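You operate a simulated robot arm through the tools that you are given. There is no shell and no other tool. Be economical: measure what you need, move in short steps, check, and stop when the job is done.

Carry out the task below with a simulated robot arm. There is one attempt and no reset: what you move stays moved.

TASK
Press the lemon half from the white tray into the purple jug.
Fine: jug on the foot of the press first; one stroke, lever back up; the pressed half goes back on the tray.
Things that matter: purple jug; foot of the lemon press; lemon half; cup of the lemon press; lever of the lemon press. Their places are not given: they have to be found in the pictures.

It is judged by the outcome, as a careful person would: the job done as asked, and still so three seconds after it is handed in. It fails if anything else is knocked over, pushed out of place, dropped, spilled or broken.

THE ROBOT
A 7-joint arm with a two-finger parallel gripper, fixed in place. Base frame: the origin is at the foot of the arm, x ahead of it, y to its left, z up; the work surface is at about z = 750. Lengths are in mm, angles in degrees, forces in N, time in s.
With the tool pointing down near the work surface it reaches from about 200 to 680 mm from the base axis. Its first joint turns from -66.0 to 66.0 degrees. Payload 2.4 kg.
Tool frame: the origin (TCP) lies between the finger pads and is the grasp point; the fingertips stand 30 mm ahead of it; z points along the fingers, y is the line along which they close. The gripper opens to 94 mm. The fingers are 28 mm wide and 10 mm thick; the gripper's body (50 by 96 mm) begins 55 mm behind the TCP.
Orientation is that of the tool frame in the base frame, as a unit quaternion [x, y, z, w]. With the fingers straight down and closing along the base's y, the tool's x points along the base's -x, its y along +y and its z along -z.

THE INTERFACE
- The arm moves only by the tool send_rows. Its argument "moves" is a list of rows, each an object of numbers (a shift or turn left out is 0, a gripper value left out holds the last): "tx", "ty", "tz": the shift along the base's x, y, z in mm; "wx", "wy", "wz": the turn, a rotation vector about the base's x, y, z in degrees. In form: [{"tx": .., "ty": .., "tz": .., "wx": .., "wy": .., "wz": ..}, ...]. A call has 1 to 12 rows; each row is the pose to reach, as a shift and turn from the pose commanded when the call began. "fingers" is the finger opening in mm, from 0 to 94, set as the call begins (left out, the last holds). A row lasts 0.2 s, in which the tool goes at most 50 mm and 8.6 degrees; a call with a longer step from one row to the next is refused whole, and so is a gripper value outside its range. A pose out of reach is approached as far as the arm can. The call stops where the force on the tool passes 70 N (or 10 N more than at its start, if that is more) or the arm is blocked; 0.2 s more then pass. The fingers move at their own pace (about 153 mm/s each) and stop on an object; they squeeze with about 33 N. The grip force told is the motor's: it shows also when the fingers shut on nothing. Time passes only in rows, and 0.2 s behind the last, so rows that repeat a pose let the fingers close. It gives the time, the measured TCP pose, the force on the tool (base axes), the opening and the grip force at its end, in the units of the frame above (readings bear some noise).
- Cameras (640 x 400 px; columns grow to the right, rows downward): "scene" is fixed at [47.1, 495.1, 1455.4]; the picture's right is [-0.58, -0.81, 0.00], its down [-0.42, 0.30, -0.85] and it looks along [0.69, -0.50, -0.52] (base axes); focal length 254 px, centre (320, 200). "wrist" rides on the gripper at [-37, 0, -58] in the tool frame; the picture's right is [0.00, -1.00, 0.00], its down [0.97, 0.00, -0.24] and it looks along [0.24, 0.00, 0.97] (tool axes); focal length 218 px, centre (320, 200).
- snapshot(camera): a new picture of that camera. No time passes.
- point_at(camera, pixels): there is no depth. For up to 12 entries [column, row, z] of the newest picture of that camera ("zoom" is the newest enlarged one), the place [x, y] in the base frame at which the ray of that pixel passes the height z, good to about 2 mm, but the place of the scene camera against the robot may be out by one fixed shift of up to 18 mm in any direction. No time passes.
- zoom(camera, box): a new picture of the part [left, top, right, bottom] of that camera's present view, enlarged. No time passes.
- close_job(): hands the job in; it is judged then, once.

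Work in short steps. Measure before you move; look again where a grasp or a placing could have gone wrong, and mend it. You have 80 turns and 54 pictures in all, those below and enlarged ones among them. Open the gripper and draw the arm clear of the work before you hand the job in, unless the task says otherwise; then end with one line.

The tools are called after "Emit:" as name(argument=value, ...) on one line, values as JSON. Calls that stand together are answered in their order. send_rows: Moves the arm, as the interface text tells. Its arguments: {"type":"object","properties":{"moves":{"type":"array","items":{"type":"object","properties":{"tx":{"type":"number"},"ty":{"type":"number"},"tz":{"type":"number"},"wx":{"type":"number"},"wy":{"type":"number"},"wz":{"type":"number"}}}},"fingers":{"type":"number"}},"required":["moves"]} The other tools are called the same way: snapshot (camera) takes a picture; point_at (camera, pixels) gives the place at which the rays of pixels pass given heights; zoom (camera, box) takes an enlarged picture of a part of a camera's view; close_job () hands the job in.

At the start:

```text
clock: 0.0
position: [321.0, 103.6, 1349.9]
ee_rot: [0.0, 1.0, 0.0, 0.001]
ft_force: [0.6, 0.4, 0.3]
width: 94.0
finger_force: 0.0
```

scene: 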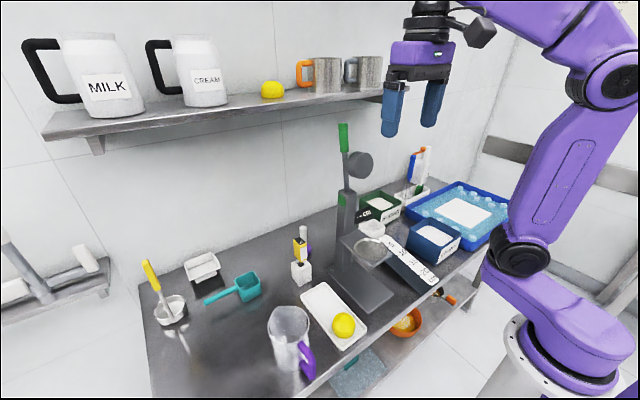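
wrist: 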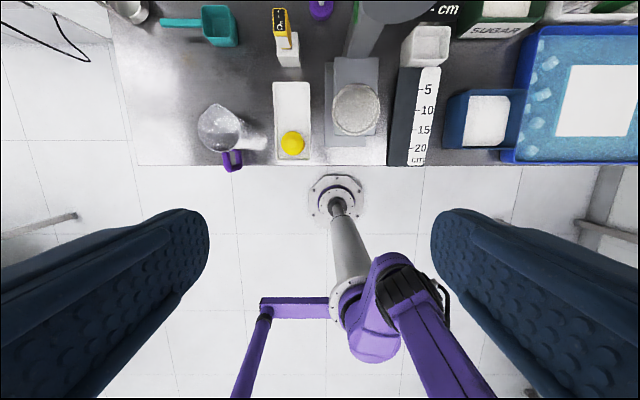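

The jug is at scene (290,335), the tray with the lemon at (335,318), and the press at (360,240). I'll zoom in for detail.

Emit:
zoom(camera="scene", box=[240, 110, 440, 390])

Emit:
zoom(camera="wrist", box=[180, 0, 440, 200])

```text
1.43 times, centred on (340, 250) of scene
```

zoom: 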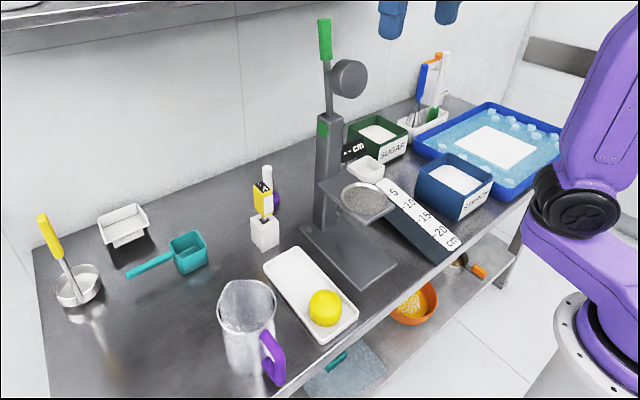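

```text
2.00 times, centred on (310, 100) of wrist
```

zoom: 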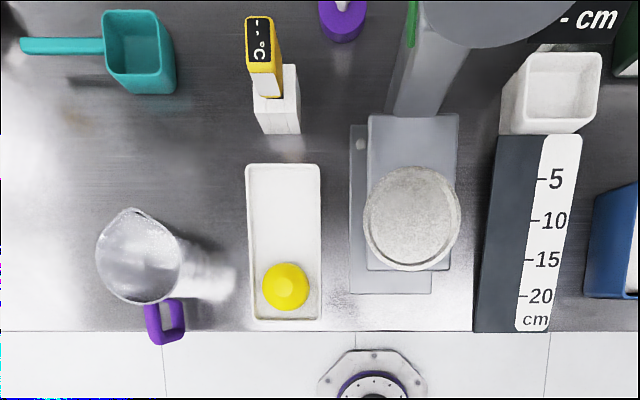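

Emit:
point_at(camera="zoom", pixels=[[210, 270, 750], [138, 255, 880], [165, 322, 830], [286, 286, 780], [246, 165, 755], [320, 320, 755], [350, 293, 755], [432, 293, 755], [368, 270, 900], [448, 270, 900], [412, 218, 900], [300, 331, 750]])

Emit:
point_at(camera="scene", pixels=[[343, 325, 770], [290, 367, 750], [290, 318, 880], [371, 250, 900], [345, 137, 1100], [350, 205, 950], [329, 272, 755], [366, 313, 755], [395, 293, 755], [372, 312, 755], [298, 282, 750], [361, 165, 1050]])

```text
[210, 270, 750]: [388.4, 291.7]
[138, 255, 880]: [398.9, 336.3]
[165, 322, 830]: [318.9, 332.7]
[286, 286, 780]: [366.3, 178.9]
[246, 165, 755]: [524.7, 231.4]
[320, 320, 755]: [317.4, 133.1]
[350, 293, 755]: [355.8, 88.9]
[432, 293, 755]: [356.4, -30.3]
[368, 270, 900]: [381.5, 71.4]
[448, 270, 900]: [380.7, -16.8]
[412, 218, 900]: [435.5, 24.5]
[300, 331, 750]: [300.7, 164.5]
```

```text
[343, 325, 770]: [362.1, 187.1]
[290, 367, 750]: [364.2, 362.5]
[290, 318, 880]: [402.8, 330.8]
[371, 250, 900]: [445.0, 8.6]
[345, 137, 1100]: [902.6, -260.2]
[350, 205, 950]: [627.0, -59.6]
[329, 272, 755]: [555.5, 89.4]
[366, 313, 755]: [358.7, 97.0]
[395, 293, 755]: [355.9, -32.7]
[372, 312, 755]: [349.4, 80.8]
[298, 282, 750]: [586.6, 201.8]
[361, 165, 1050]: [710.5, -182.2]
```

Emit:
send_rows(moves=[{"ty": 30, "tz": -35}, {"ty": 60, "tz": -70}, {"ty": 90, "tz": -105}, {"ty": 120, "tz": -140}, {"ty": 150, "tz": -175}, {"ty": 180, "tz": -210}])

Emit:
snapshot(camera="wrist")

Emit:
snapshot(camera="scene")

```text
clock: 1.4
position: [320.8, 282.3, 1141.3]
ee_rot: [0.0, 1.0, -0.001, 0.0]
ft_force: [0.2, 1.0, -1.4]
width: 94.0
finger_force: 0.1
```

```text
49 pictures are left
```

wrist: 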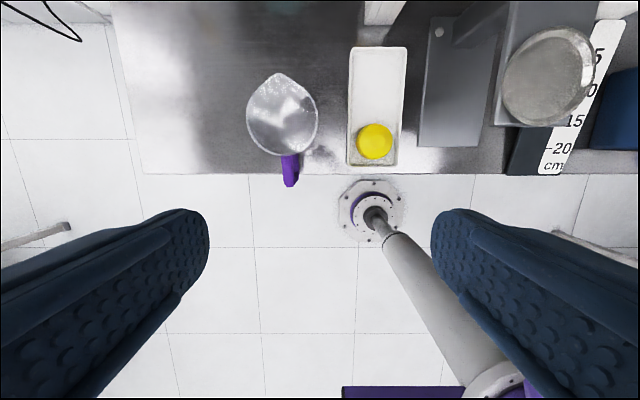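

```text
48 pictures are left
```

scene: 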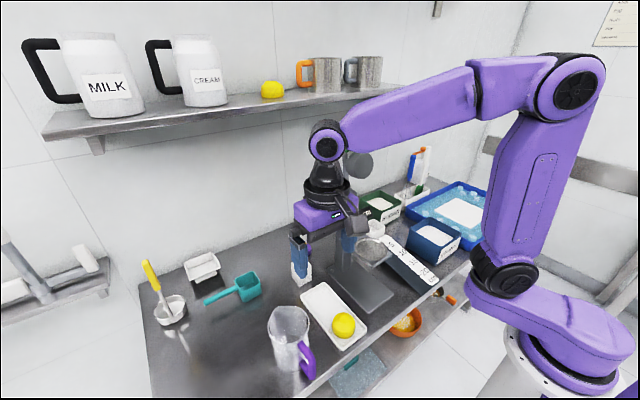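

Emit:
zoom(camera="wrist", box=[220, 40, 420, 200])

Emit:
point_at(camera="wrist", pixels=[[282, 117, 880], [282, 117, 860], [290, 184, 850], [548, 75, 920], [548, 75, 900], [374, 141, 770], [374, 141, 780], [419, 146, 755], [478, 146, 755], [494, 126, 910], [497, 100, 910]])

```text
2.50 times, centred on (320, 120) of wrist
```

zoom: 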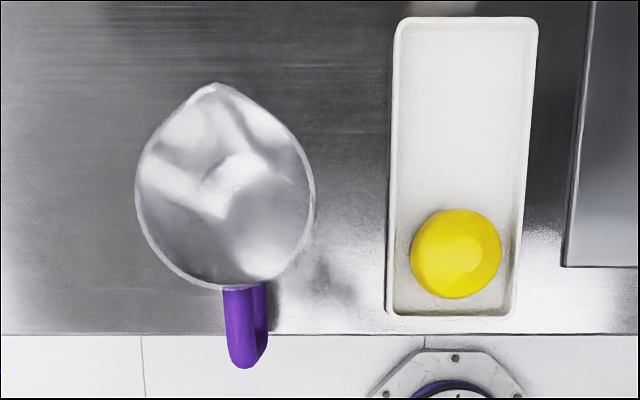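

```text
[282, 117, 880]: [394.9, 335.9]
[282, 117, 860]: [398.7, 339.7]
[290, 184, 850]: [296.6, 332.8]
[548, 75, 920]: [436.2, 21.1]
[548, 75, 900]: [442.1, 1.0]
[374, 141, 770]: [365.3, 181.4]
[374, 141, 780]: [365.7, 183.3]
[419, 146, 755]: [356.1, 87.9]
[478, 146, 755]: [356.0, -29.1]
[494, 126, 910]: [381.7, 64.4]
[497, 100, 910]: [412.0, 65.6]
```

Emit:
zoom(camera="scene", box=[250, 290, 346, 390])

Emit:
zoom(camera="scene", box=[330, 210, 420, 320])

```text
4.00 times, centred on (298, 340) of scene
```

zoom: 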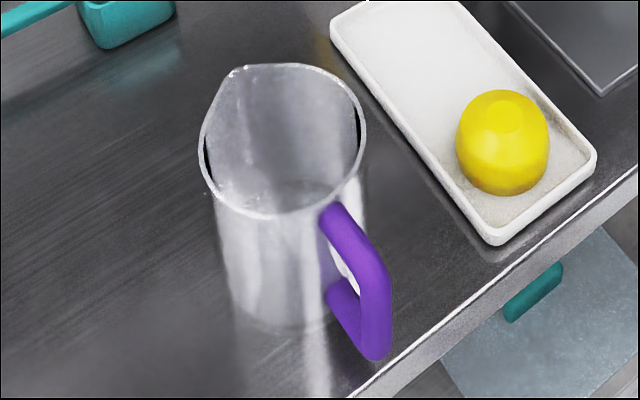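

```text
3.64 times, centred on (375, 265) of scene
```

zoom: 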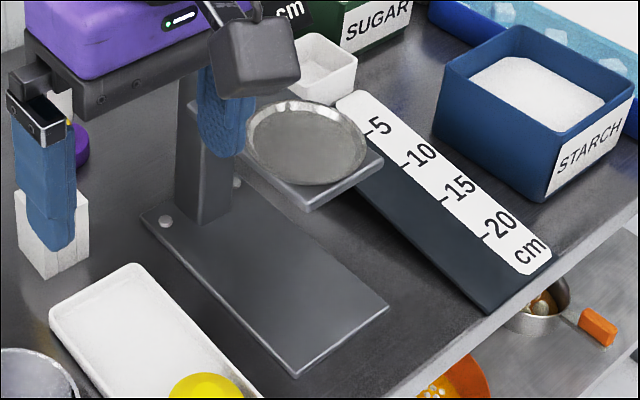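

The jug (axis ≈ (388,333), rim z≈890) has its handle toward -x at x≈305, and the cup is at about (434,28,928). To grip the handle and slide the jug under the cup I need a forward tilt, so I'll test that reach in free air in front of the press and look at the press from there.

Emit:
send_rows(moves=[{"tx": -11, "ty": -32, "tz": -10, "wy": -5}, {"tx": -22, "ty": -64, "tz": -20, "wy": -10}, {"tx": -33, "ty": -96, "tz": -30, "wy": -15}, {"tx": -44, "ty": -128, "tz": -40, "wy": -20}, {"tx": -55, "ty": -160, "tz": -60, "wy": -25}, {"tx": -66, "ty": -192, "tz": -80, "wy": -30}, {"tx": -77, "ty": -224, "tz": -100, "wy": -35}, {"tx": -84, "ty": -254, "tz": -140, "wy": -40}])

Emit:
snapshot(camera="wrist")

Emit:
snapshot(camera="scene")

```text
refused: row 8 steps farther than a row can; nothing moved
```

```text
44 pictures are left
```

wrist: 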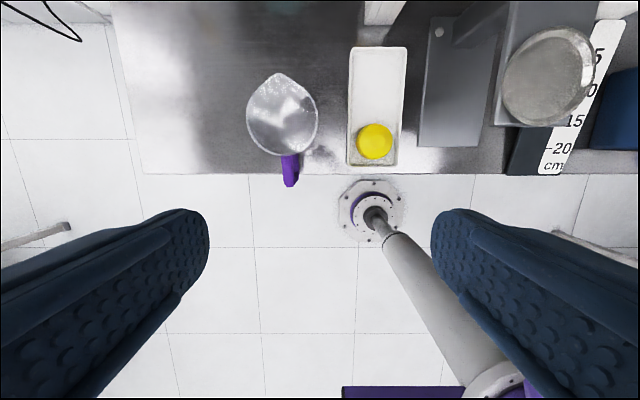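

```text
43 pictures are left
```

scene: 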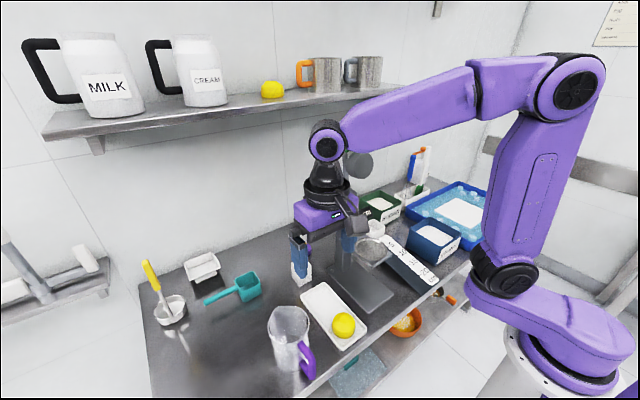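

The last row step was too long, so the call was refused. I'll resend it with even steps.

Emit:
send_rows(moves=[{"tx": -11, "ty": -32, "tz": -15, "wy": -5}, {"tx": -22, "ty": -64, "tz": -30, "wy": -10}, {"tx": -33, "ty": -96, "tz": -45, "wy": -15}, {"tx": -44, "ty": -128, "tz": -60, "wy": -20}, {"tx": -55, "ty": -160, "tz": -80, "wy": -25}, {"tx": -66, "ty": -192, "tz": -100, "wy": -30}, {"tx": -77, "ty": -224, "tz": -120, "wy": -35}, {"tx": -84, "ty": -254, "tz": -140, "wy": -40}])

Emit:
snapshot(camera="wrist")

Emit:
snapshot(camera="scene")

```text
clock: 3.2
position: [274.1, 67.2, 1008.4]
ee_rot: [0.005, 0.94, -0.003, 0.341]
ft_force: [-2.2, 1.9, 0.5]
width: 94.0
finger_force: 0.1
out of reach, approached as far as the arm can: row 4, 7, 8
```

```text
42 pictures are left
```

wrist: 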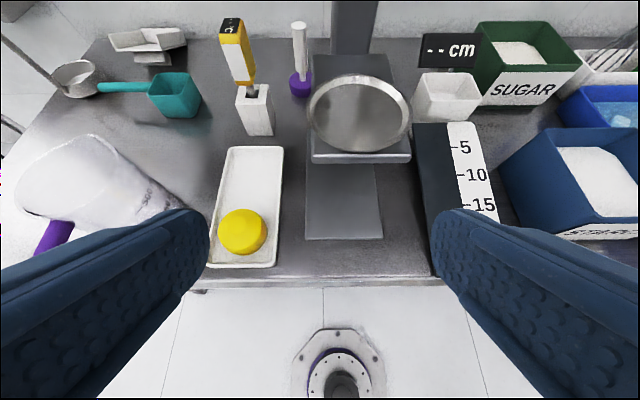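

```text
41 pictures are left
```

scene: 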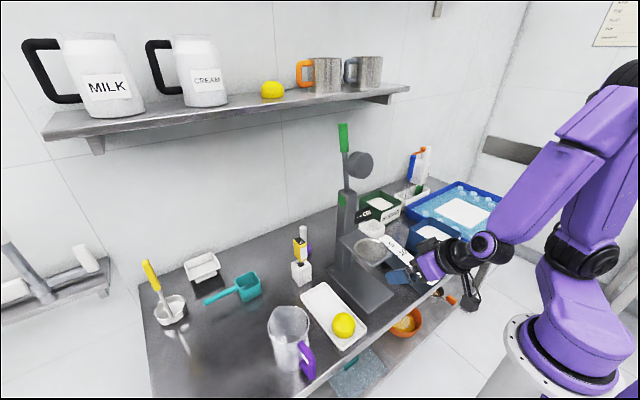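

With the tilt, the arm can't get closer than about 280 mm from the base. So I'll turn the jug to bring its handle to +y and come in under the cup from the front with the hand at +y. First I go above the jug's handle, with the fingers at 60.

Emit:
send_rows(fingers=60, moves=[{"tx": 10, "ty": 40, "tz": 10}, {"tx": 20, "ty": 80, "tz": 10}, {"tx": 30, "ty": 120, "tz": 10}, {"tx": 40, "ty": 160, "tz": 10}, {"tx": 40, "ty": 200, "tz": 10}, {"tx": 40, "ty": 240, "tz": 10}, {"tx": 40, "ty": 250, "tz": 10}])

Emit:
snapshot(camera="wrist")

```text
clock: 4.8
position: [312.0, 319.5, 1020.2]
ee_rot: [0.0, 0.94, -0.001, 0.342]
ft_force: [0.9, 0.2, 0.4]
width: 60.2
finger_force: 0.1
```

```text
40 pictures are left
```

wrist: 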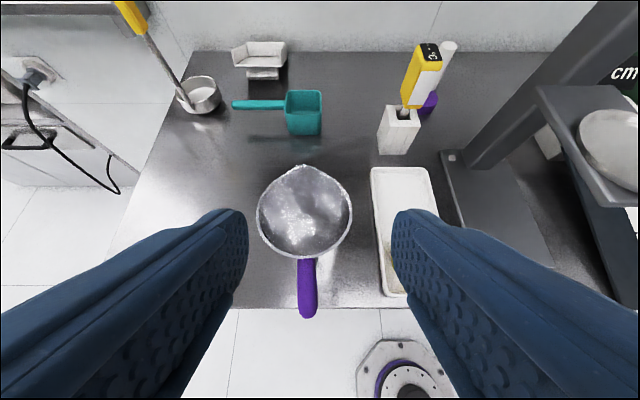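

Emit:
point_at(camera="wrist", pixels=[[305, 210, 890], [257, 208, 890], [352, 212, 890], [308, 258, 860], [307, 316, 840], [307, 316, 770], [302, 168, 890], [307, 290, 860], [303, 257, 890]])

Emit:
zoom(camera="wrist", box=[240, 150, 370, 330])

```text
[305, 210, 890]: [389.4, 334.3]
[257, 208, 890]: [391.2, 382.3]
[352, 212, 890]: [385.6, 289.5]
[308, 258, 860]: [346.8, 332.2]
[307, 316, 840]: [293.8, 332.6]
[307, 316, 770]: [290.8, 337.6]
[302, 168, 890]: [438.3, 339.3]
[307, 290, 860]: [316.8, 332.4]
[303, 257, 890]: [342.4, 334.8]
```

```text
2.22 times, centred on (305, 240) of wrist
```

zoom: 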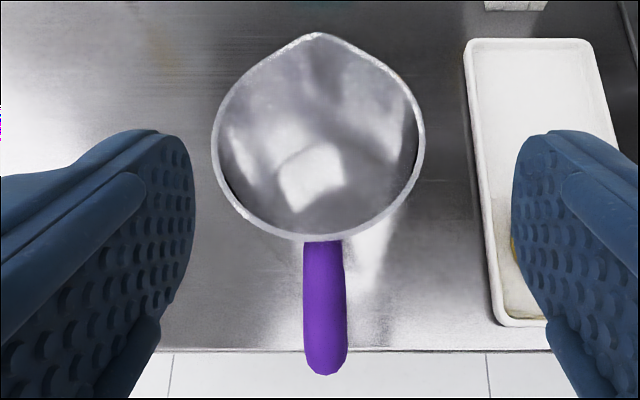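

The handle is centred on y≈333 with its outer bar at x≈293–308. I'll go back to the pre-grasp pose, then forward along the tool axis.

Emit:
send_rows(moves=[{"tx": -18, "ty": 4, "tz": -40}, {"tx": -36, "ty": 9, "tz": -80}, {"tx": -55, "ty": 13.5, "tz": -125}, {"tx": -55, "ty": 13.5, "tz": -131}])

Emit:
snapshot(camera="wrist")

```text
clock: 5.8
position: [256.6, 333.1, 889.9]
ee_rot: [0.0, 0.94, 0.0, 0.342]
ft_force: [-0.6, -0.9, 0.0]
width: 60.0
finger_force: 0.0
```

```text
38 pictures are left
```

wrist: 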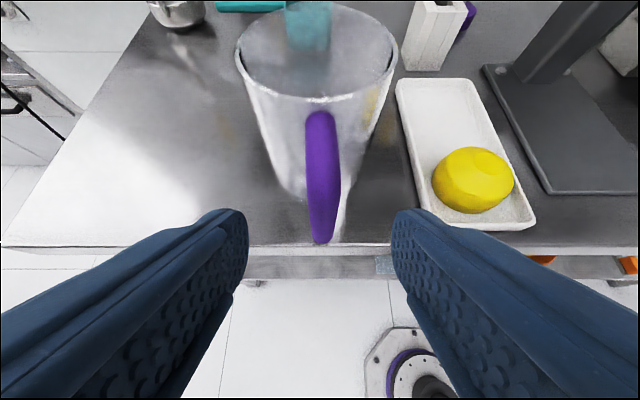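

Emit:
send_rows(moves=[{"tx": 15, "tz": -18}, {"tx": 30, "tz": -36}, {"tx": 46, "tz": -54}, {"tx": 46, "tz": -54}])

Emit:
snapshot(camera="wrist")

Emit:
zoom(camera="scene", box=[240, 270, 370, 390])

```text
clock: 6.8
position: [304.2, 333.2, 837.3]
ee_rot: [0.0, 0.94, 0.0, 0.342]
ft_force: [0.7, -0.7, 0.6]
width: 60.0
finger_force: 0.1
```

```text
37 pictures are left
```

wrist: 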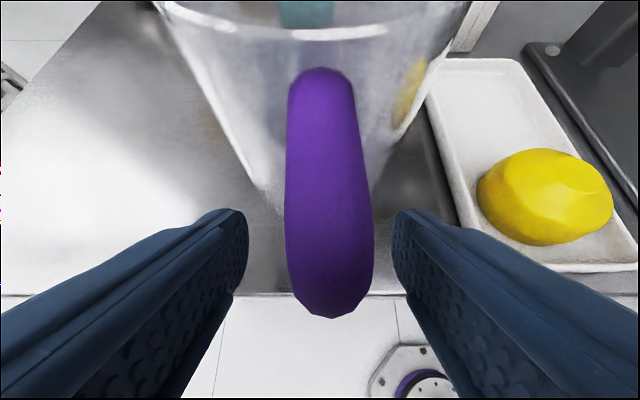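

```text
3.33 times, centred on (305, 330) of scene
```

zoom: 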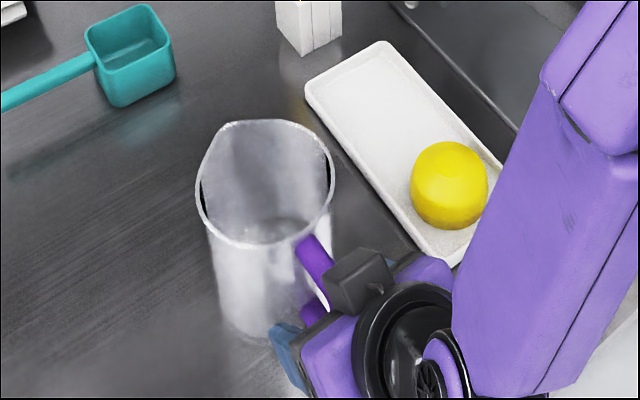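

The handle sits about 4 mm to the -y side of centre (col ~331). I'll shift and close.

Emit:
send_rows(moves=[{"ty": -4}, {"ty": -4}])

Emit:
send_rows(fingers=0, moves=[{}, {}, {}])

Emit:
snapshot(camera="wrist")

```text
clock: 7.4
position: [302.6, 329.2, 836.4]
ee_rot: [0.0, 0.94, 0.0, 0.342]
ft_force: [0.0, 0.4, -0.5]
width: 60.1
finger_force: 0.0
```

```text
clock: 8.2
position: [303.8, 329.0, 835.8]
ee_rot: [0.0, 0.94, 0.0, 0.342]
ft_force: [-0.5, 0.4, 0.3]
width: 21.5
finger_force: 33.3
```

```text
35 pictures are left
```

wrist: 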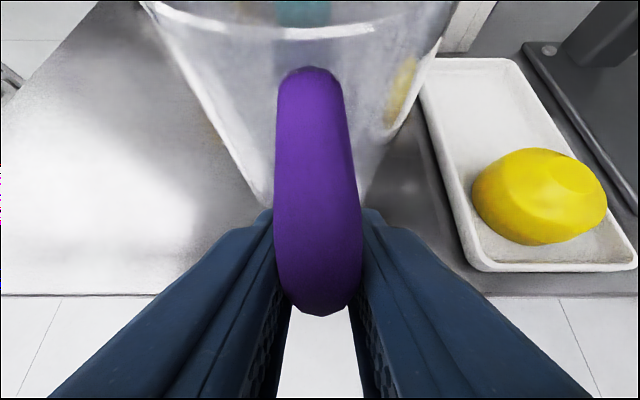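

Gripped, at 21.5 mm. I lift straight up by 70 mm and check for slip.

Emit:
send_rows(moves=[{"tz": 8}, {"tz": 20}, {"tz": 35}, {"tz": 55}, {"tz": 75}, {"tz": 75}])

Emit:
snapshot(camera="wrist")

Emit:
zoom(camera="scene", box=[240, 250, 370, 390])

```text
clock: 9.6
position: [302.9, 329.5, 912.3]
ee_rot: [0.0, 0.94, 0.0, 0.342]
ft_force: [-0.4, 0.2, -2.4]
width: 21.5
finger_force: 33.3
```

```text
34 pictures are left
```

wrist: 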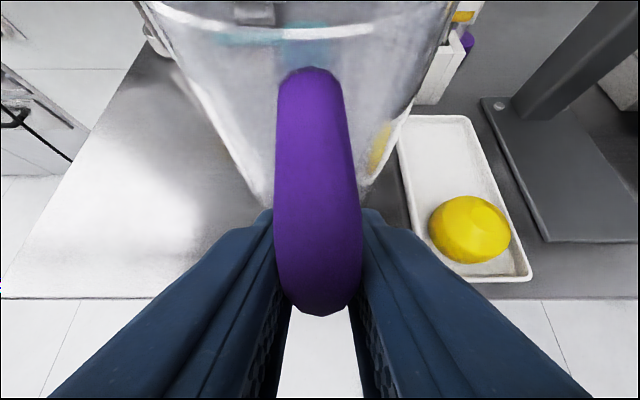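

```text
2.86 times, centred on (305, 320) of scene
```

zoom: 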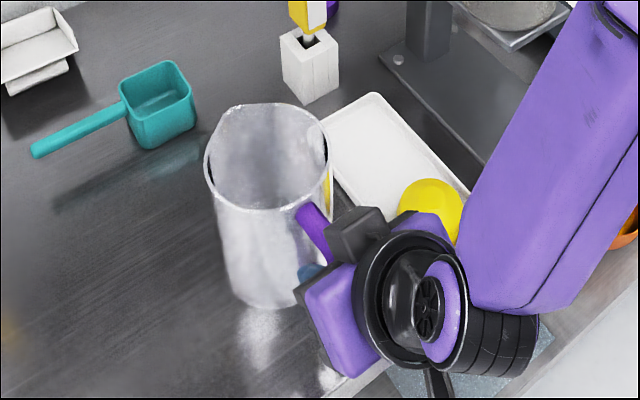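

The jug is rigid and upright in the grip, with its axis about (+85,+5.5) from the TCP. I turn it -90° about z while raising it and drifting toward the press front, clear of the plate.

Emit:
send_rows(moves=[{"tx": 0, "ty": -8, "tz": 4, "wz": -7.5}, {"tx": -1, "ty": -18, "tz": 8, "wz": -15}, {"tx": -2, "ty": -29, "tz": 12, "wz": -22.5}, {"tx": -3, "ty": -40, "tz": 16, "wz": -30}, {"tx": -4, "ty": -51, "tz": 20, "wz": -37.5}, {"tx": -5, "ty": -62, "tz": 24, "wz": -45}, {"tx": -5, "ty": -73, "tz": 28, "wz": -52.5}, {"tx": -5, "ty": -84, "tz": 30, "wz": -60}, {"tx": -5, "ty": -95, "tz": 30, "wz": -67.5}, {"tx": -5, "ty": -106, "tz": 30, "wz": -75}, {"tx": -5, "ty": -117, "tz": 30, "wz": -82.5}, {"tx": -5, "ty": -128, "tz": 30, "wz": -90}])

Emit:
snapshot(camera="scene")

Emit:
snapshot(camera="wrist")

```text
clock: 12.2
position: [298.1, 200.6, 940.9]
ee_rot: [0.665, 0.664, -0.242, 0.242]
ft_force: [0.1, -0.2, -1.4]
width: 21.9
finger_force: 33.0
```

```text
32 pictures are left
```

scene: 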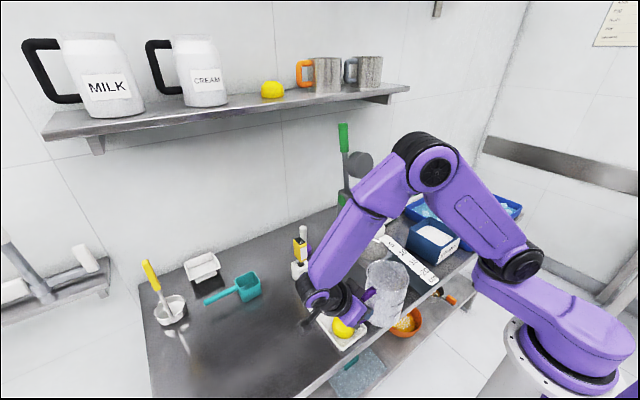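

```text
31 pictures are left
```

wrist: 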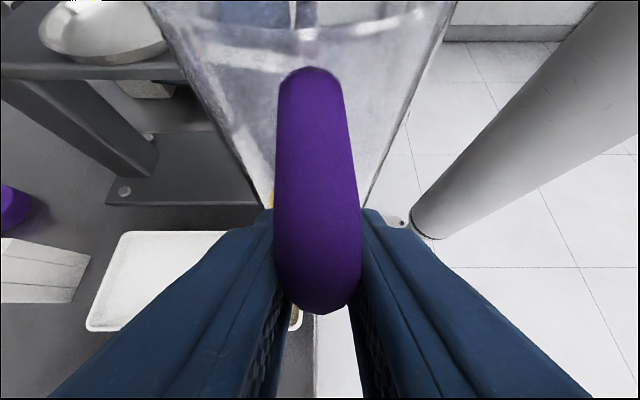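

The turn worked and the jug is upright. Next I move to y=113.5 in front of the press and come down to TCP z 854, which puts the jug bottom at ≈768 and its rim at ≈896.

Emit:
send_rows(moves=[{"tx": 2, "ty": -30, "tz": 0}, {"tx": 4, "ty": -60, "tz": 0}, {"tx": 6, "ty": -87, "tz": 0}, {"tx": 6, "ty": -87, "tz": -30}, {"tx": 6, "ty": -87, "tz": -60}, {"tx": 6, "ty": -87, "tz": -88}, {"tx": 6, "ty": -87, "tz": -88}])

Emit:
zoom(camera="scene", box=[310, 190, 450, 350])

Emit:
snapshot(camera="wrist")

```text
clock: 13.8
position: [303.4, 114.6, 851.1]
ee_rot: [0.664, 0.665, -0.243, 0.242]
ft_force: [1.1, 0.0, -1.2]
width: 21.6
finger_force: 33.2
```

```text
2.50 times, centred on (380, 270) of scene
```

zoom: 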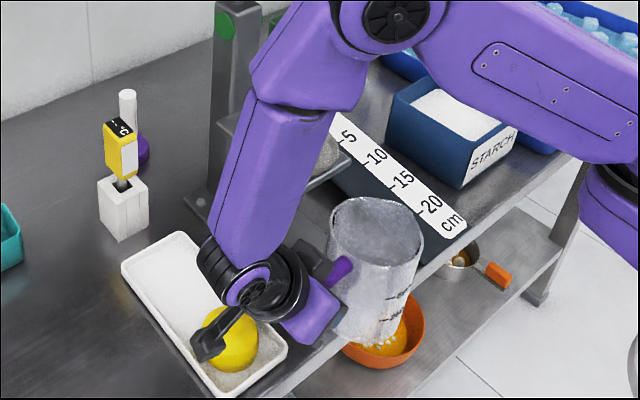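

```text
29 pictures are left
```

wrist: 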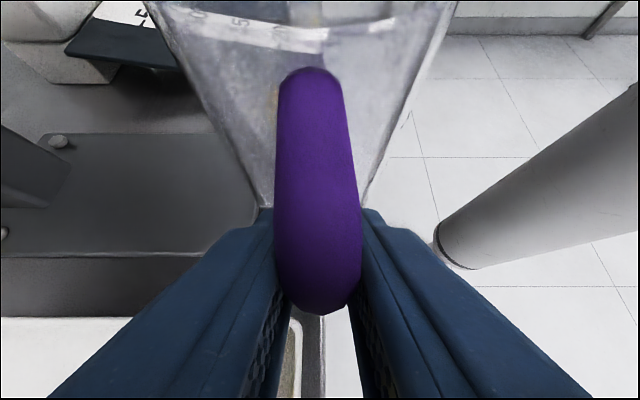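

The jug is in front of the plate at the right height, so I slide it in by 60 mm and check.

Emit:
send_rows(moves=[{"tx": 15, "tz": 1}, {"tx": 30, "tz": 1}, {"tx": 45, "tz": 1}, {"tx": 62, "tz": 1}, {"tx": 62, "tz": 1}])

Emit:
zoom(camera="scene", box=[310, 190, 450, 350])

Emit:
snapshot(camera="wrist")

```text
clock: 15.0
position: [366.7, 115.0, 853.3]
ee_rot: [0.664, 0.665, -0.241, 0.242]
ft_force: [0.1, 1.2, -1.5]
width: 21.4
finger_force: 33.2
```

```text
2.50 times, centred on (380, 270) of scene
```

zoom: 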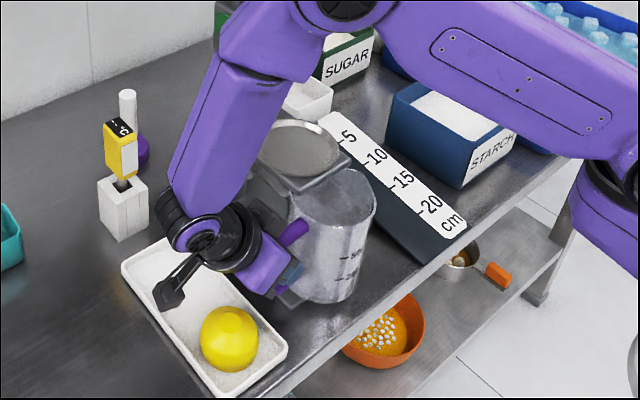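

```text
27 pictures are left
```

wrist: 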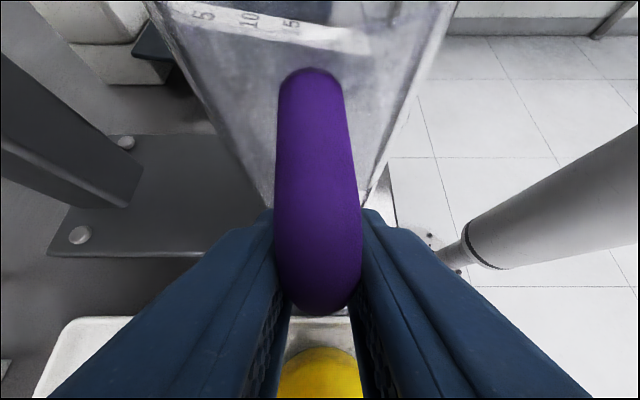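

The jug is going under the plate with no contact force. I slide it the remaining 62 mm.

Emit:
send_rows(moves=[{"tx": 15}, {"tx": 30}, {"tx": 45}, {"tx": 62}, {"tx": 62}])

Emit:
zoom(camera="scene", box=[310, 190, 450, 350])

Emit:
snapshot(camera="wrist")

```text
clock: 16.2
position: [429.5, 114.8, 854.1]
ee_rot: [0.665, 0.664, -0.242, 0.242]
ft_force: [0.7, 0.1, -2.0]
width: 21.5
finger_force: 32.9
```

```text
2.50 times, centred on (380, 270) of scene
```

zoom: 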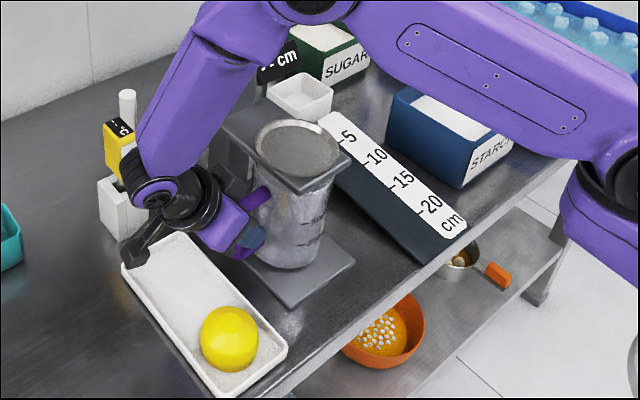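

```text
25 pictures are left
```

wrist: 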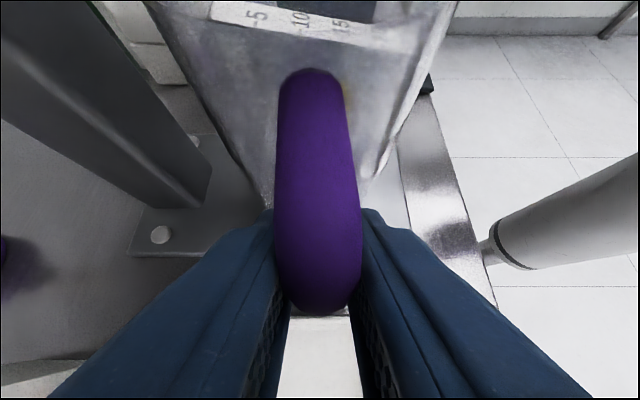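

It's aligned under the cup. I lower in small steps until the foot takes the weight.

Emit:
send_rows(moves=[{"tz": -2}, {"tz": -4}, {"tz": -6}, {"tz": -6}])

Emit:
send_rows(moves=[{"tz": -1}, {"tz": -2}, {"tz": -2}])

```text
clock: 17.2
position: [426.8, 114.8, 846.7]
ee_rot: [0.665, 0.664, -0.242, 0.242]
ft_force: [-0.3, 0.2, -1.6]
width: 21.5
finger_force: 32.8
```

```text
clock: 18.0
position: [428.3, 114.8, 847.0]
ee_rot: [0.664, 0.665, -0.242, 0.243]
ft_force: [-0.1, 3.6, 8.0]
width: 21.6
finger_force: 33.1
```

Contact at +8 N, so the jug is on the foot. I release, opening to 50, then back off along the tool axis (+y, +z).

Emit:
send_rows(fingers=50, moves=[{}, {}, {}])

Emit:
send_rows(moves=[{"ty": 13, "tz": 15}, {"ty": 26, "tz": 31}, {"ty": 45, "tz": 54}, {"ty": 64, "tz": 77}, {"ty": 70, "tz": 110}, {"ty": 70, "tz": 150}])

Emit:
snapshot(camera="wrist")

Emit:
zoom(camera="scene", box=[310, 190, 450, 350])

```text
clock: 18.8
position: [427.6, 113.8, 846.7]
ee_rot: [0.664, 0.664, -0.242, 0.243]
ft_force: [0.0, 0.2, 0.2]
width: 50.1
finger_force: 0.0
```

```text
clock: 20.2
position: [428.4, 185.5, 998.5]
ee_rot: [0.664, 0.664, -0.242, 0.242]
ft_force: [-0.3, 0.0, 0.3]
width: 50.0
finger_force: 0.0
```

```text
24 pictures are left
```

wrist: 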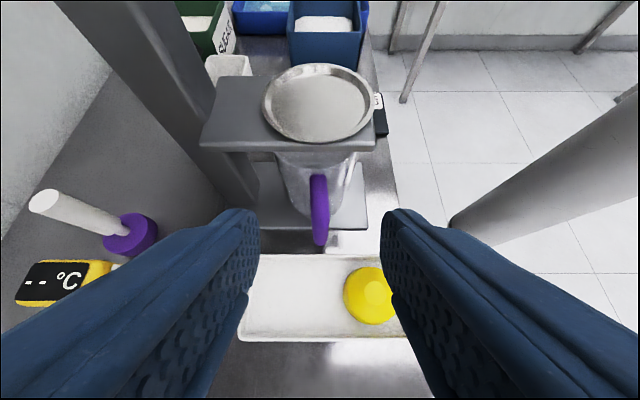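

```text
2.50 times, centred on (380, 270) of scene
```

zoom: 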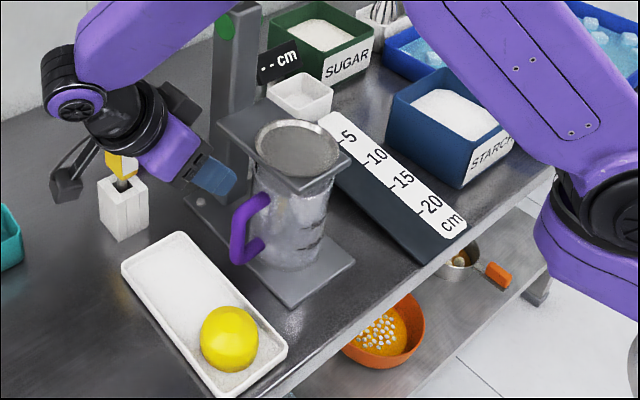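

The jug stands squarely on the foot under the cup. Next I measure the lemon and tray from this view.

Emit:
zoom(camera="wrist", box=[230, 240, 430, 350])

Emit:
point_at(camera="wrist", pixels=[[320, 103, 928], [263, 103, 928], [377, 101, 928], [372, 295, 770], [345, 295, 765], [372, 325, 757], [372, 269, 790]])

```text
3.20 times, centred on (330, 295) of wrist
```

zoom: 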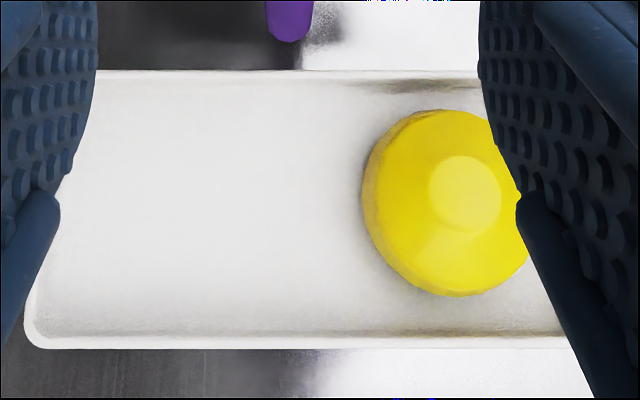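

```text
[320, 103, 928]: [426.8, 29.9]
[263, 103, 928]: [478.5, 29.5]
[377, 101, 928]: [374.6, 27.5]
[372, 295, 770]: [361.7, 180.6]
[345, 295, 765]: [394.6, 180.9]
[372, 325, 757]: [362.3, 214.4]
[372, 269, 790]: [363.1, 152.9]
```

Lemon centre ≈(363,182), radius ≈31, tray rim low. Before handling it I turn the wrist back (+90°) while rising, then tilt to look at the lever and plunger.

Emit:
send_rows(fingers=86, moves=[{"tx": -8, "tz": 15, "wz": 7.5}, {"tx": -16, "tz": 30, "wz": 15}, {"tx": -24, "tz": 45, "wz": 22.5}, {"tx": -32, "tz": 60, "wz": 30}, {"tx": -40, "tz": 75, "wz": 37.5}, {"tx": -48, "tz": 90, "wz": 45}, {"tx": -56, "tz": 105, "wz": 52.5}, {"tx": -64, "tz": 120, "wz": 60}, {"tx": -72, "tz": 135, "wz": 67.5}, {"tx": -80, "tz": 150, "wz": 75}, {"tx": -88, "tz": 165, "wz": 82.5}, {"tx": -96, "tz": 180, "wz": 90}])

Emit:
send_rows(moves=[{"wy": -7}, {"wy": -14}, {"wy": -21}, {"wy": -28}, {"wy": -28}])

Emit:
snapshot(camera="wrist")

Emit:
zoom(camera="scene", box=[310, 100, 450, 250])

```text
clock: 22.8
position: [330.3, 183.8, 1176.0]
ee_rot: [-0.002, 0.94, 0.001, 0.342]
ft_force: [0.2, -0.6, -1.0]
width: 85.8
finger_force: 0.1
```

```text
clock: 24.0
position: [331.6, 185.7, 1176.6]
ee_rot: [0.0, 0.829, 0.001, 0.56]
ft_force: [-0.6, 0.8, 0.7]
width: 85.9
finger_force: 0.0
```

```text
21 pictures are left
```

wrist: 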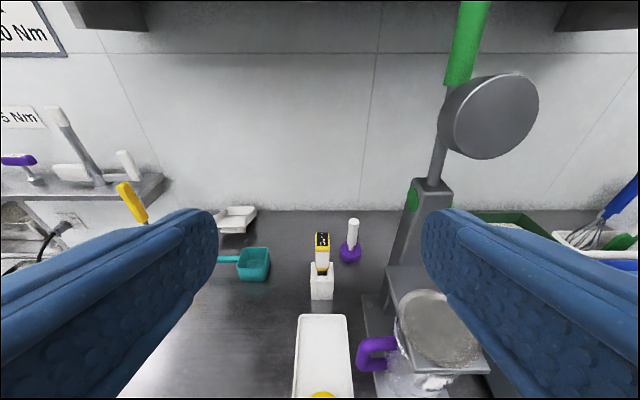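

```text
2.67 times, centred on (380, 175) of scene
```

zoom: 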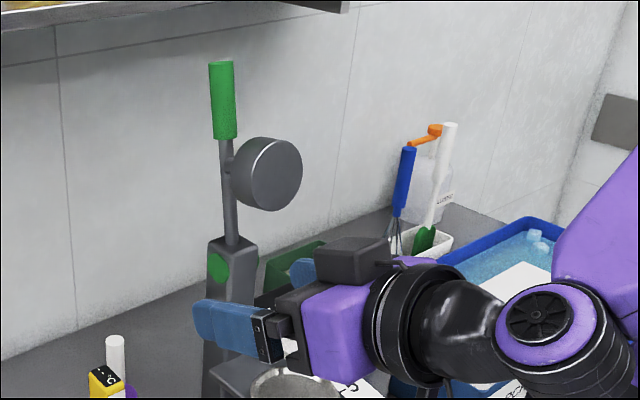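

Lever pivot (green cap) ≈(551,28,1046), with the handle leaning slightly back, base z≈1192 and tip z≈1266; the plunger face is ≈(492,28,1180). Now the lemon: I tilt back to 15° and come over it.

Emit:
send_rows(fingers=86, moves=[{"tx": 4, "ty": 0, "tz": -34, "wy": 6.6}, {"tx": 8, "ty": 0, "tz": -68, "wy": 13.2}, {"tx": 12, "ty": -1, "tz": -102, "wy": 19.8}, {"tx": 16, "ty": -2, "tz": -136, "wy": 26.5}, {"tx": 20, "ty": -2, "tz": -170, "wy": 33}, {"tx": 24, "ty": -3, "tz": -204, "wy": 39.6}, {"tx": 20, "ty": -3, "tz": -238, "wy": 46.3}, {"tx": 15, "ty": -3, "tz": -266, "wy": 53}, {"tx": 15, "ty": -3, "tz": -266, "wy": 53}])

Emit:
snapshot(camera="wrist")

```text
clock: 26.0
position: [347.2, 182.9, 911.2]
ee_rot: [0.0, 0.992, 0.001, 0.13]
ft_force: [0.4, 0.3, -0.9]
width: 86.0
finger_force: 0.1
```

```text
19 pictures are left
```

wrist: 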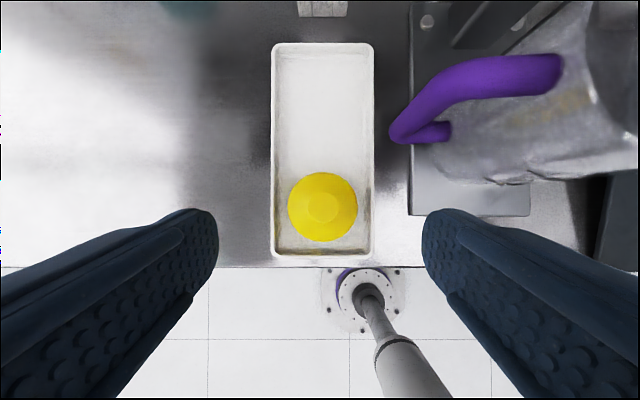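

Emit:
point_at(camera="wrist", pixels=[[322.5, 206, 768], [288, 206, 768], [358, 206, 768], [322, 172, 768], [322, 242, 768], [271, 200, 762], [375, 200, 762]])

Emit:
zoom(camera="scene", box=[310, 280, 380, 350])

```text
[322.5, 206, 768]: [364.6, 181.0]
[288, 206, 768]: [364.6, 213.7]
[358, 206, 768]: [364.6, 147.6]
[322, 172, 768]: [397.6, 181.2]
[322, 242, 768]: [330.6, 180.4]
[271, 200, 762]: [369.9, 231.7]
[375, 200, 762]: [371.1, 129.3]
```

```text
5.71 times, centred on (345, 315) of scene
```

zoom: 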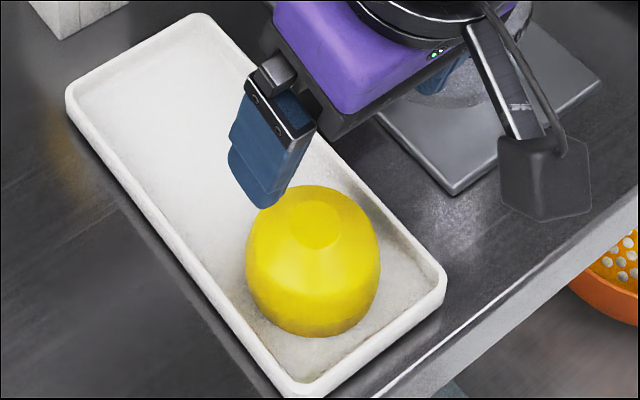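

The lemon is ≈66 mm wide, centred on (364.6,181). I descend with the fingertips staying just above the tray rim.

Emit:
send_rows(fingers=80, moves=[{"tx": 6, "ty": -1, "tz": -30}, {"tx": 13, "ty": -2, "tz": -60}, {"tx": 13, "ty": -2, "tz": -90}, {"tx": 13, "ty": -2, "tz": -105}, {"tx": 13, "ty": -2, "tz": -112}, {"tx": 13, "ty": -2, "tz": -112}])

Emit:
zoom(camera="scene", box=[310, 280, 380, 350])

```text
clock: 27.4
position: [359.3, 180.9, 800.3]
ee_rot: [0.0, 0.991, 0.0, 0.131]
ft_force: [-7.7, -4.3, 25.5]
width: 80.2
finger_force: 0.1
```

```text
5.71 times, centred on (345, 315) of scene
```

zoom: 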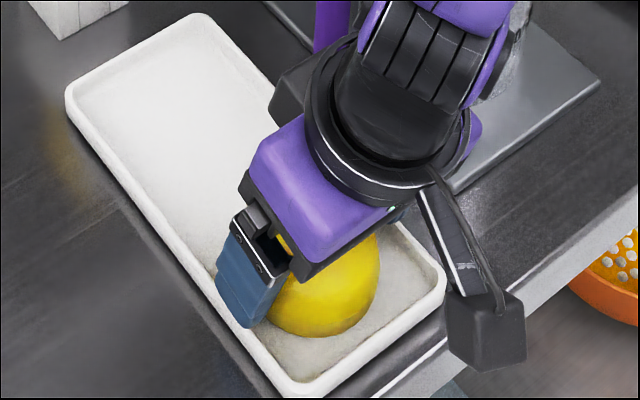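

25 N upward: a fingertip is touching the tray rim. I raise by 5 mm.

Emit:
send_rows(moves=[{"tz": 3}, {"tz": 5}, {"tz": 5}])

```text
clock: 28.2
position: [360.5, 180.0, 802.8]
ee_rot: [-0.001, 0.991, 0.001, 0.13]
ft_force: [-0.1, -0.4, -0.6]
width: 79.7
finger_force: 0.0
```

Clear of contact. I close on the lemon here.

Emit:
send_rows(fingers=0, moves=[{}, {}, {}])

Emit:
send_rows(moves=[{"tz": 5}, {"tz": 12}, {"tz": 20}, {"tz": 30}, {"tz": 30}])

Emit:
zoom(camera="scene", box=[310, 270, 390, 350])

```text
clock: 29.0
position: [358.8, 180.0, 801.9]
ee_rot: [0.0, 0.991, 0.0, 0.131]
ft_force: [-0.2, 0.9, 0.1]
width: 64.5
finger_force: 33.4
```

```text
clock: 30.2
position: [360.5, 179.8, 833.4]
ee_rot: [0.0, 0.991, 0.0, 0.131]
ft_force: [-0.2, -0.2, -1.3]
width: 64.8
finger_force: 33.2
```

```text
5.00 times, centred on (350, 310) of scene
```

zoom: 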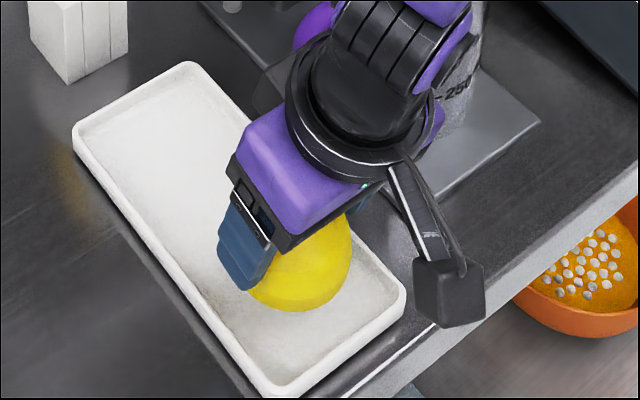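

The lemon is held (64.8 mm). I raise it, then move over the cup at a safe height.

Emit:
send_rows(moves=[{"tz": 45}, {"tz": 90}, {"tz": 135}, {"tz": 172}, {"tx": 10, "ty": -38, "tz": 172}, {"tx": 25, "ty": -76, "tz": 172}, {"tx": 40, "ty": -114, "tz": 172}, {"tx": 55, "ty": -145, "tz": 172}, {"tx": 60, "ty": -151, "tz": 172}, {"tx": 60, "ty": -151, "tz": 172}])

Emit:
snapshot(camera="wrist")

Emit:
zoom(camera="scene", box=[300, 110, 450, 320])

```text
clock: 32.4
position: [418.4, 29.1, 1005.8]
ee_rot: [0.001, 0.991, 0.0, 0.13]
ft_force: [0.6, 0.3, 0.3]
width: 64.9
finger_force: 33.2
```

```text
15 pictures are left
```

wrist: 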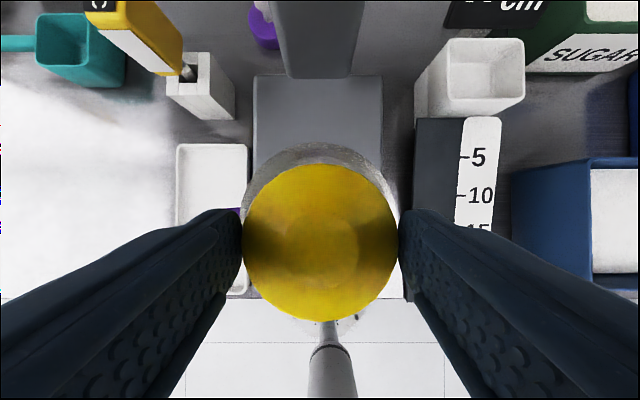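

```text
1.90 times, centred on (375, 215) of scene
```

zoom: 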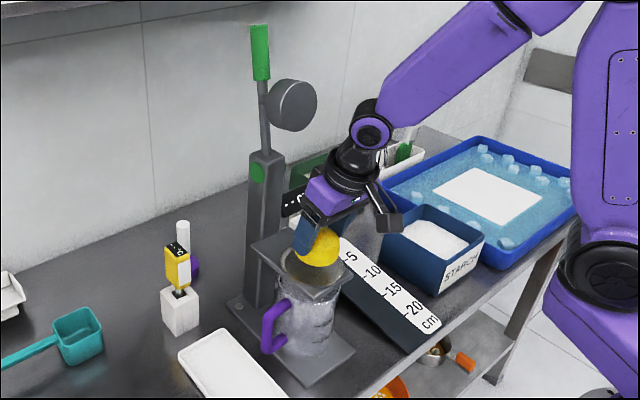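

Emit:
point_at(camera="wrist", pixels=[[318, 142, 928], [318, 148, 928], [252, 180, 928], [383, 172, 928], [253, 76, 920], [382, 76, 920]])

```text
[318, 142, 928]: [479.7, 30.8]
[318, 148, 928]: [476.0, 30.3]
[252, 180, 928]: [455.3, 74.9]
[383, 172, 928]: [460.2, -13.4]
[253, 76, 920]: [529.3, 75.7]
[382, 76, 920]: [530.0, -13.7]
```

Cup centre ≈(427.5,30). I shift (+4.5,+1), descend to a lemon bottom of ≈928, then feel down gently.

Emit:
send_rows(moves=[{"tx": 4.5, "ty": 1}, {"tx": 4.5, "ty": 1, "tz": -12}, {"tx": 4.5, "ty": 1, "tz": -24}, {"tx": 4.5, "ty": 1, "tz": -30}, {"tx": 4.5, "ty": 1, "tz": -30}])

Emit:
send_rows(moves=[{"tz": -2}, {"tz": -4}, {"tz": -6}, {"tz": -6}])

```text
clock: 33.6
position: [424.9, 30.2, 974.7]
ee_rot: [0.0, 0.991, 0.0, 0.131]
ft_force: [-0.2, 0.1, -0.8]
width: 64.4
finger_force: 32.9
```

```text
clock: 34.6
position: [425.4, 28.2, 970.1]
ee_rot: [0.0, 0.991, 0.0, 0.133]
ft_force: [-3.1, -5.9, 46.4]
width: 64.8
finger_force: 33.0
```

Contact at TCP z≈970. I ease up a little, check in the picture, then release.

Emit:
send_rows(moves=[{"tz": 2}, {"tz": 3}])

Emit:
zoom(camera="scene", box=[340, 200, 410, 280])

```text
clock: 35.2
position: [423.0, 29.9, 970.6]
ee_rot: [0.0, 0.992, -0.001, 0.129]
ft_force: [3.4, 1.6, 6.6]
width: 64.5
finger_force: 33.1
```

```text
5.00 times, centred on (375, 240) of scene
```

zoom: 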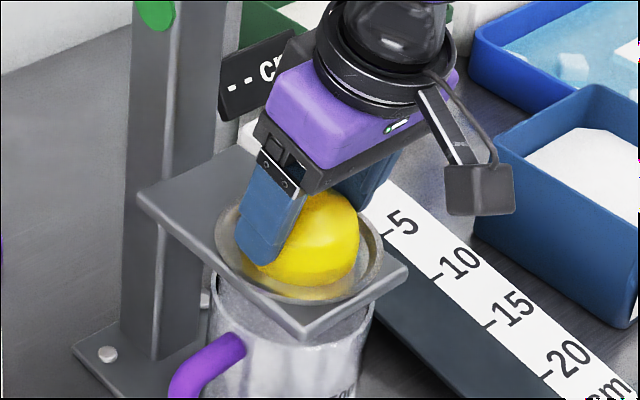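

The lemon is centred in the cup, resting at 6.6 N. I open to 84 and withdraw upward along the tool axis.

Emit:
send_rows(fingers=80, moves=[{}, {}])

Emit:
send_rows(moves=[{"tx": -4, "tz": 15}, {"tx": -8, "tz": 30}, {"tx": -20, "tz": 65}, {"tx": -45, "tz": 100}, {"tx": -75, "tz": 135}, {"tx": -75, "tz": 135}])

Emit:
snapshot(camera="wrist")

```text
clock: 35.8
position: [424.4, 28.6, 972.0]
ee_rot: [0.001, 0.992, 0.0, 0.129]
ft_force: [-0.7, -0.7, -0.2]
width: 79.9
finger_force: 0.0
```

```text
clock: 37.2
position: [348.9, 30.7, 1106.9]
ee_rot: [0.0, 0.992, 0.0, 0.129]
ft_force: [-0.5, -0.3, -0.2]
width: 79.8
finger_force: 0.0
```

```text
12 pictures are left
```

wrist: 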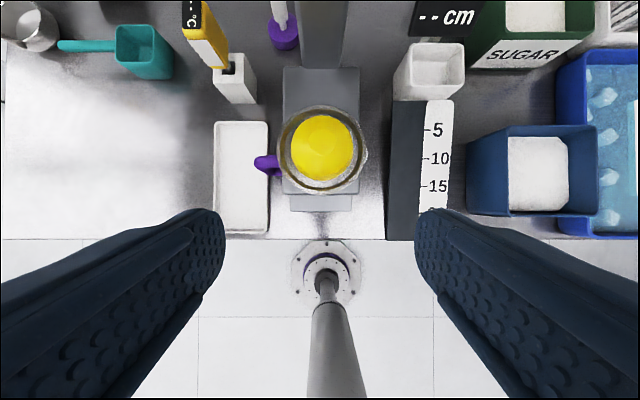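

The lemon sits centred in the cup. For the lever I'll grip the handle from the +y side with the tool horizontal (pointing -y), clear of the plunger. First I yaw -90° while moving up and to +y.

Emit:
send_rows(fingers=70, moves=[{"tx": 5, "ty": 10, "tz": 8, "wz": -7.5}, {"tx": 10, "ty": 20, "tz": 16, "wz": -15}, {"tx": 15, "ty": 30, "tz": 24, "wz": -22.5}, {"tx": 20, "ty": 40, "tz": 32, "wz": -30}, {"tx": 25, "ty": 50, "tz": 40, "wz": -37.5}, {"tx": 30, "ty": 60, "tz": 48, "wz": -45}, {"tx": 35, "ty": 70, "tz": 56, "wz": -52.5}, {"tx": 40, "ty": 80, "tz": 64, "wz": -60}, {"tx": 45, "ty": 90, "tz": 72, "wz": -67.5}, {"tx": 50, "ty": 100, "tz": 80, "wz": -75}, {"tx": 55, "ty": 110, "tz": 88, "wz": -82.5}, {"tx": 60, "ty": 120, "tz": 96, "wz": -90}])

Emit:
send_rows(moves=[{"tx": 15, "ty": 0, "tz": 5, "wx": -7.5}, {"tx": 30, "ty": 0, "tz": 10, "wx": -15}, {"tx": 45, "ty": 0, "tz": 15, "wx": -22.5}, {"tx": 60, "ty": 0, "tz": 20, "wx": -30}, {"tx": 77, "ty": 0, "tz": 25, "wx": -37.5}, {"tx": 94, "ty": 0, "tz": 30, "wx": -45}, {"tx": 111, "ty": 0, "tz": 35, "wx": -52.5}, {"tx": 128, "ty": 0, "tz": 40, "wx": -60}, {"tx": 145, "ty": 0, "tz": 43, "wx": -67.5}, {"tx": 160, "ty": 0, "tz": 46, "wx": -75}, {"tx": 172, "ty": 0, "tz": 46, "wx": -75}])

Emit:
snapshot(camera="wrist")

Emit:
snapshot(camera="scene")

```text
clock: 39.8
position: [408.8, 149.3, 1203.3]
ee_rot: [0.702, 0.7, -0.093, 0.092]
ft_force: [-0.5, 0.5, 0.5]
width: 69.9
finger_force: 0.1
```

```text
clock: 42.2
position: [568.8, 149.6, 1247.7]
ee_rot: [0.499, 0.5, -0.5, 0.501]
ft_force: [1.0, 0.4, 0.0]
width: 70.0
finger_force: 0.1
out of reach, approached as far as the arm can: row 9, 11
```

```text
11 pictures are left
```

wrist: 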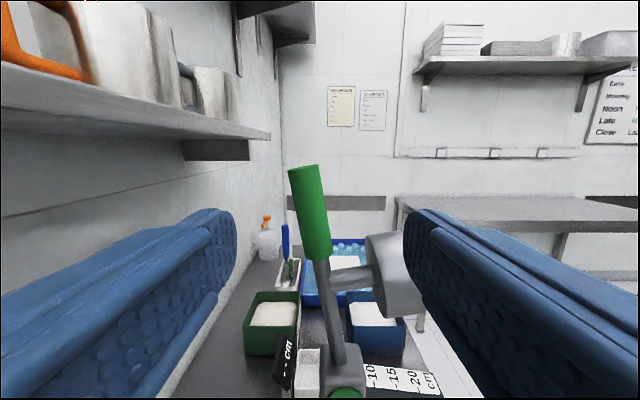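

```text
10 pictures are left
```

scene: 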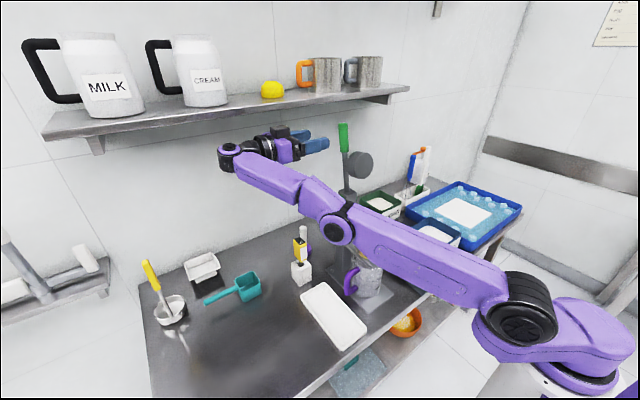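

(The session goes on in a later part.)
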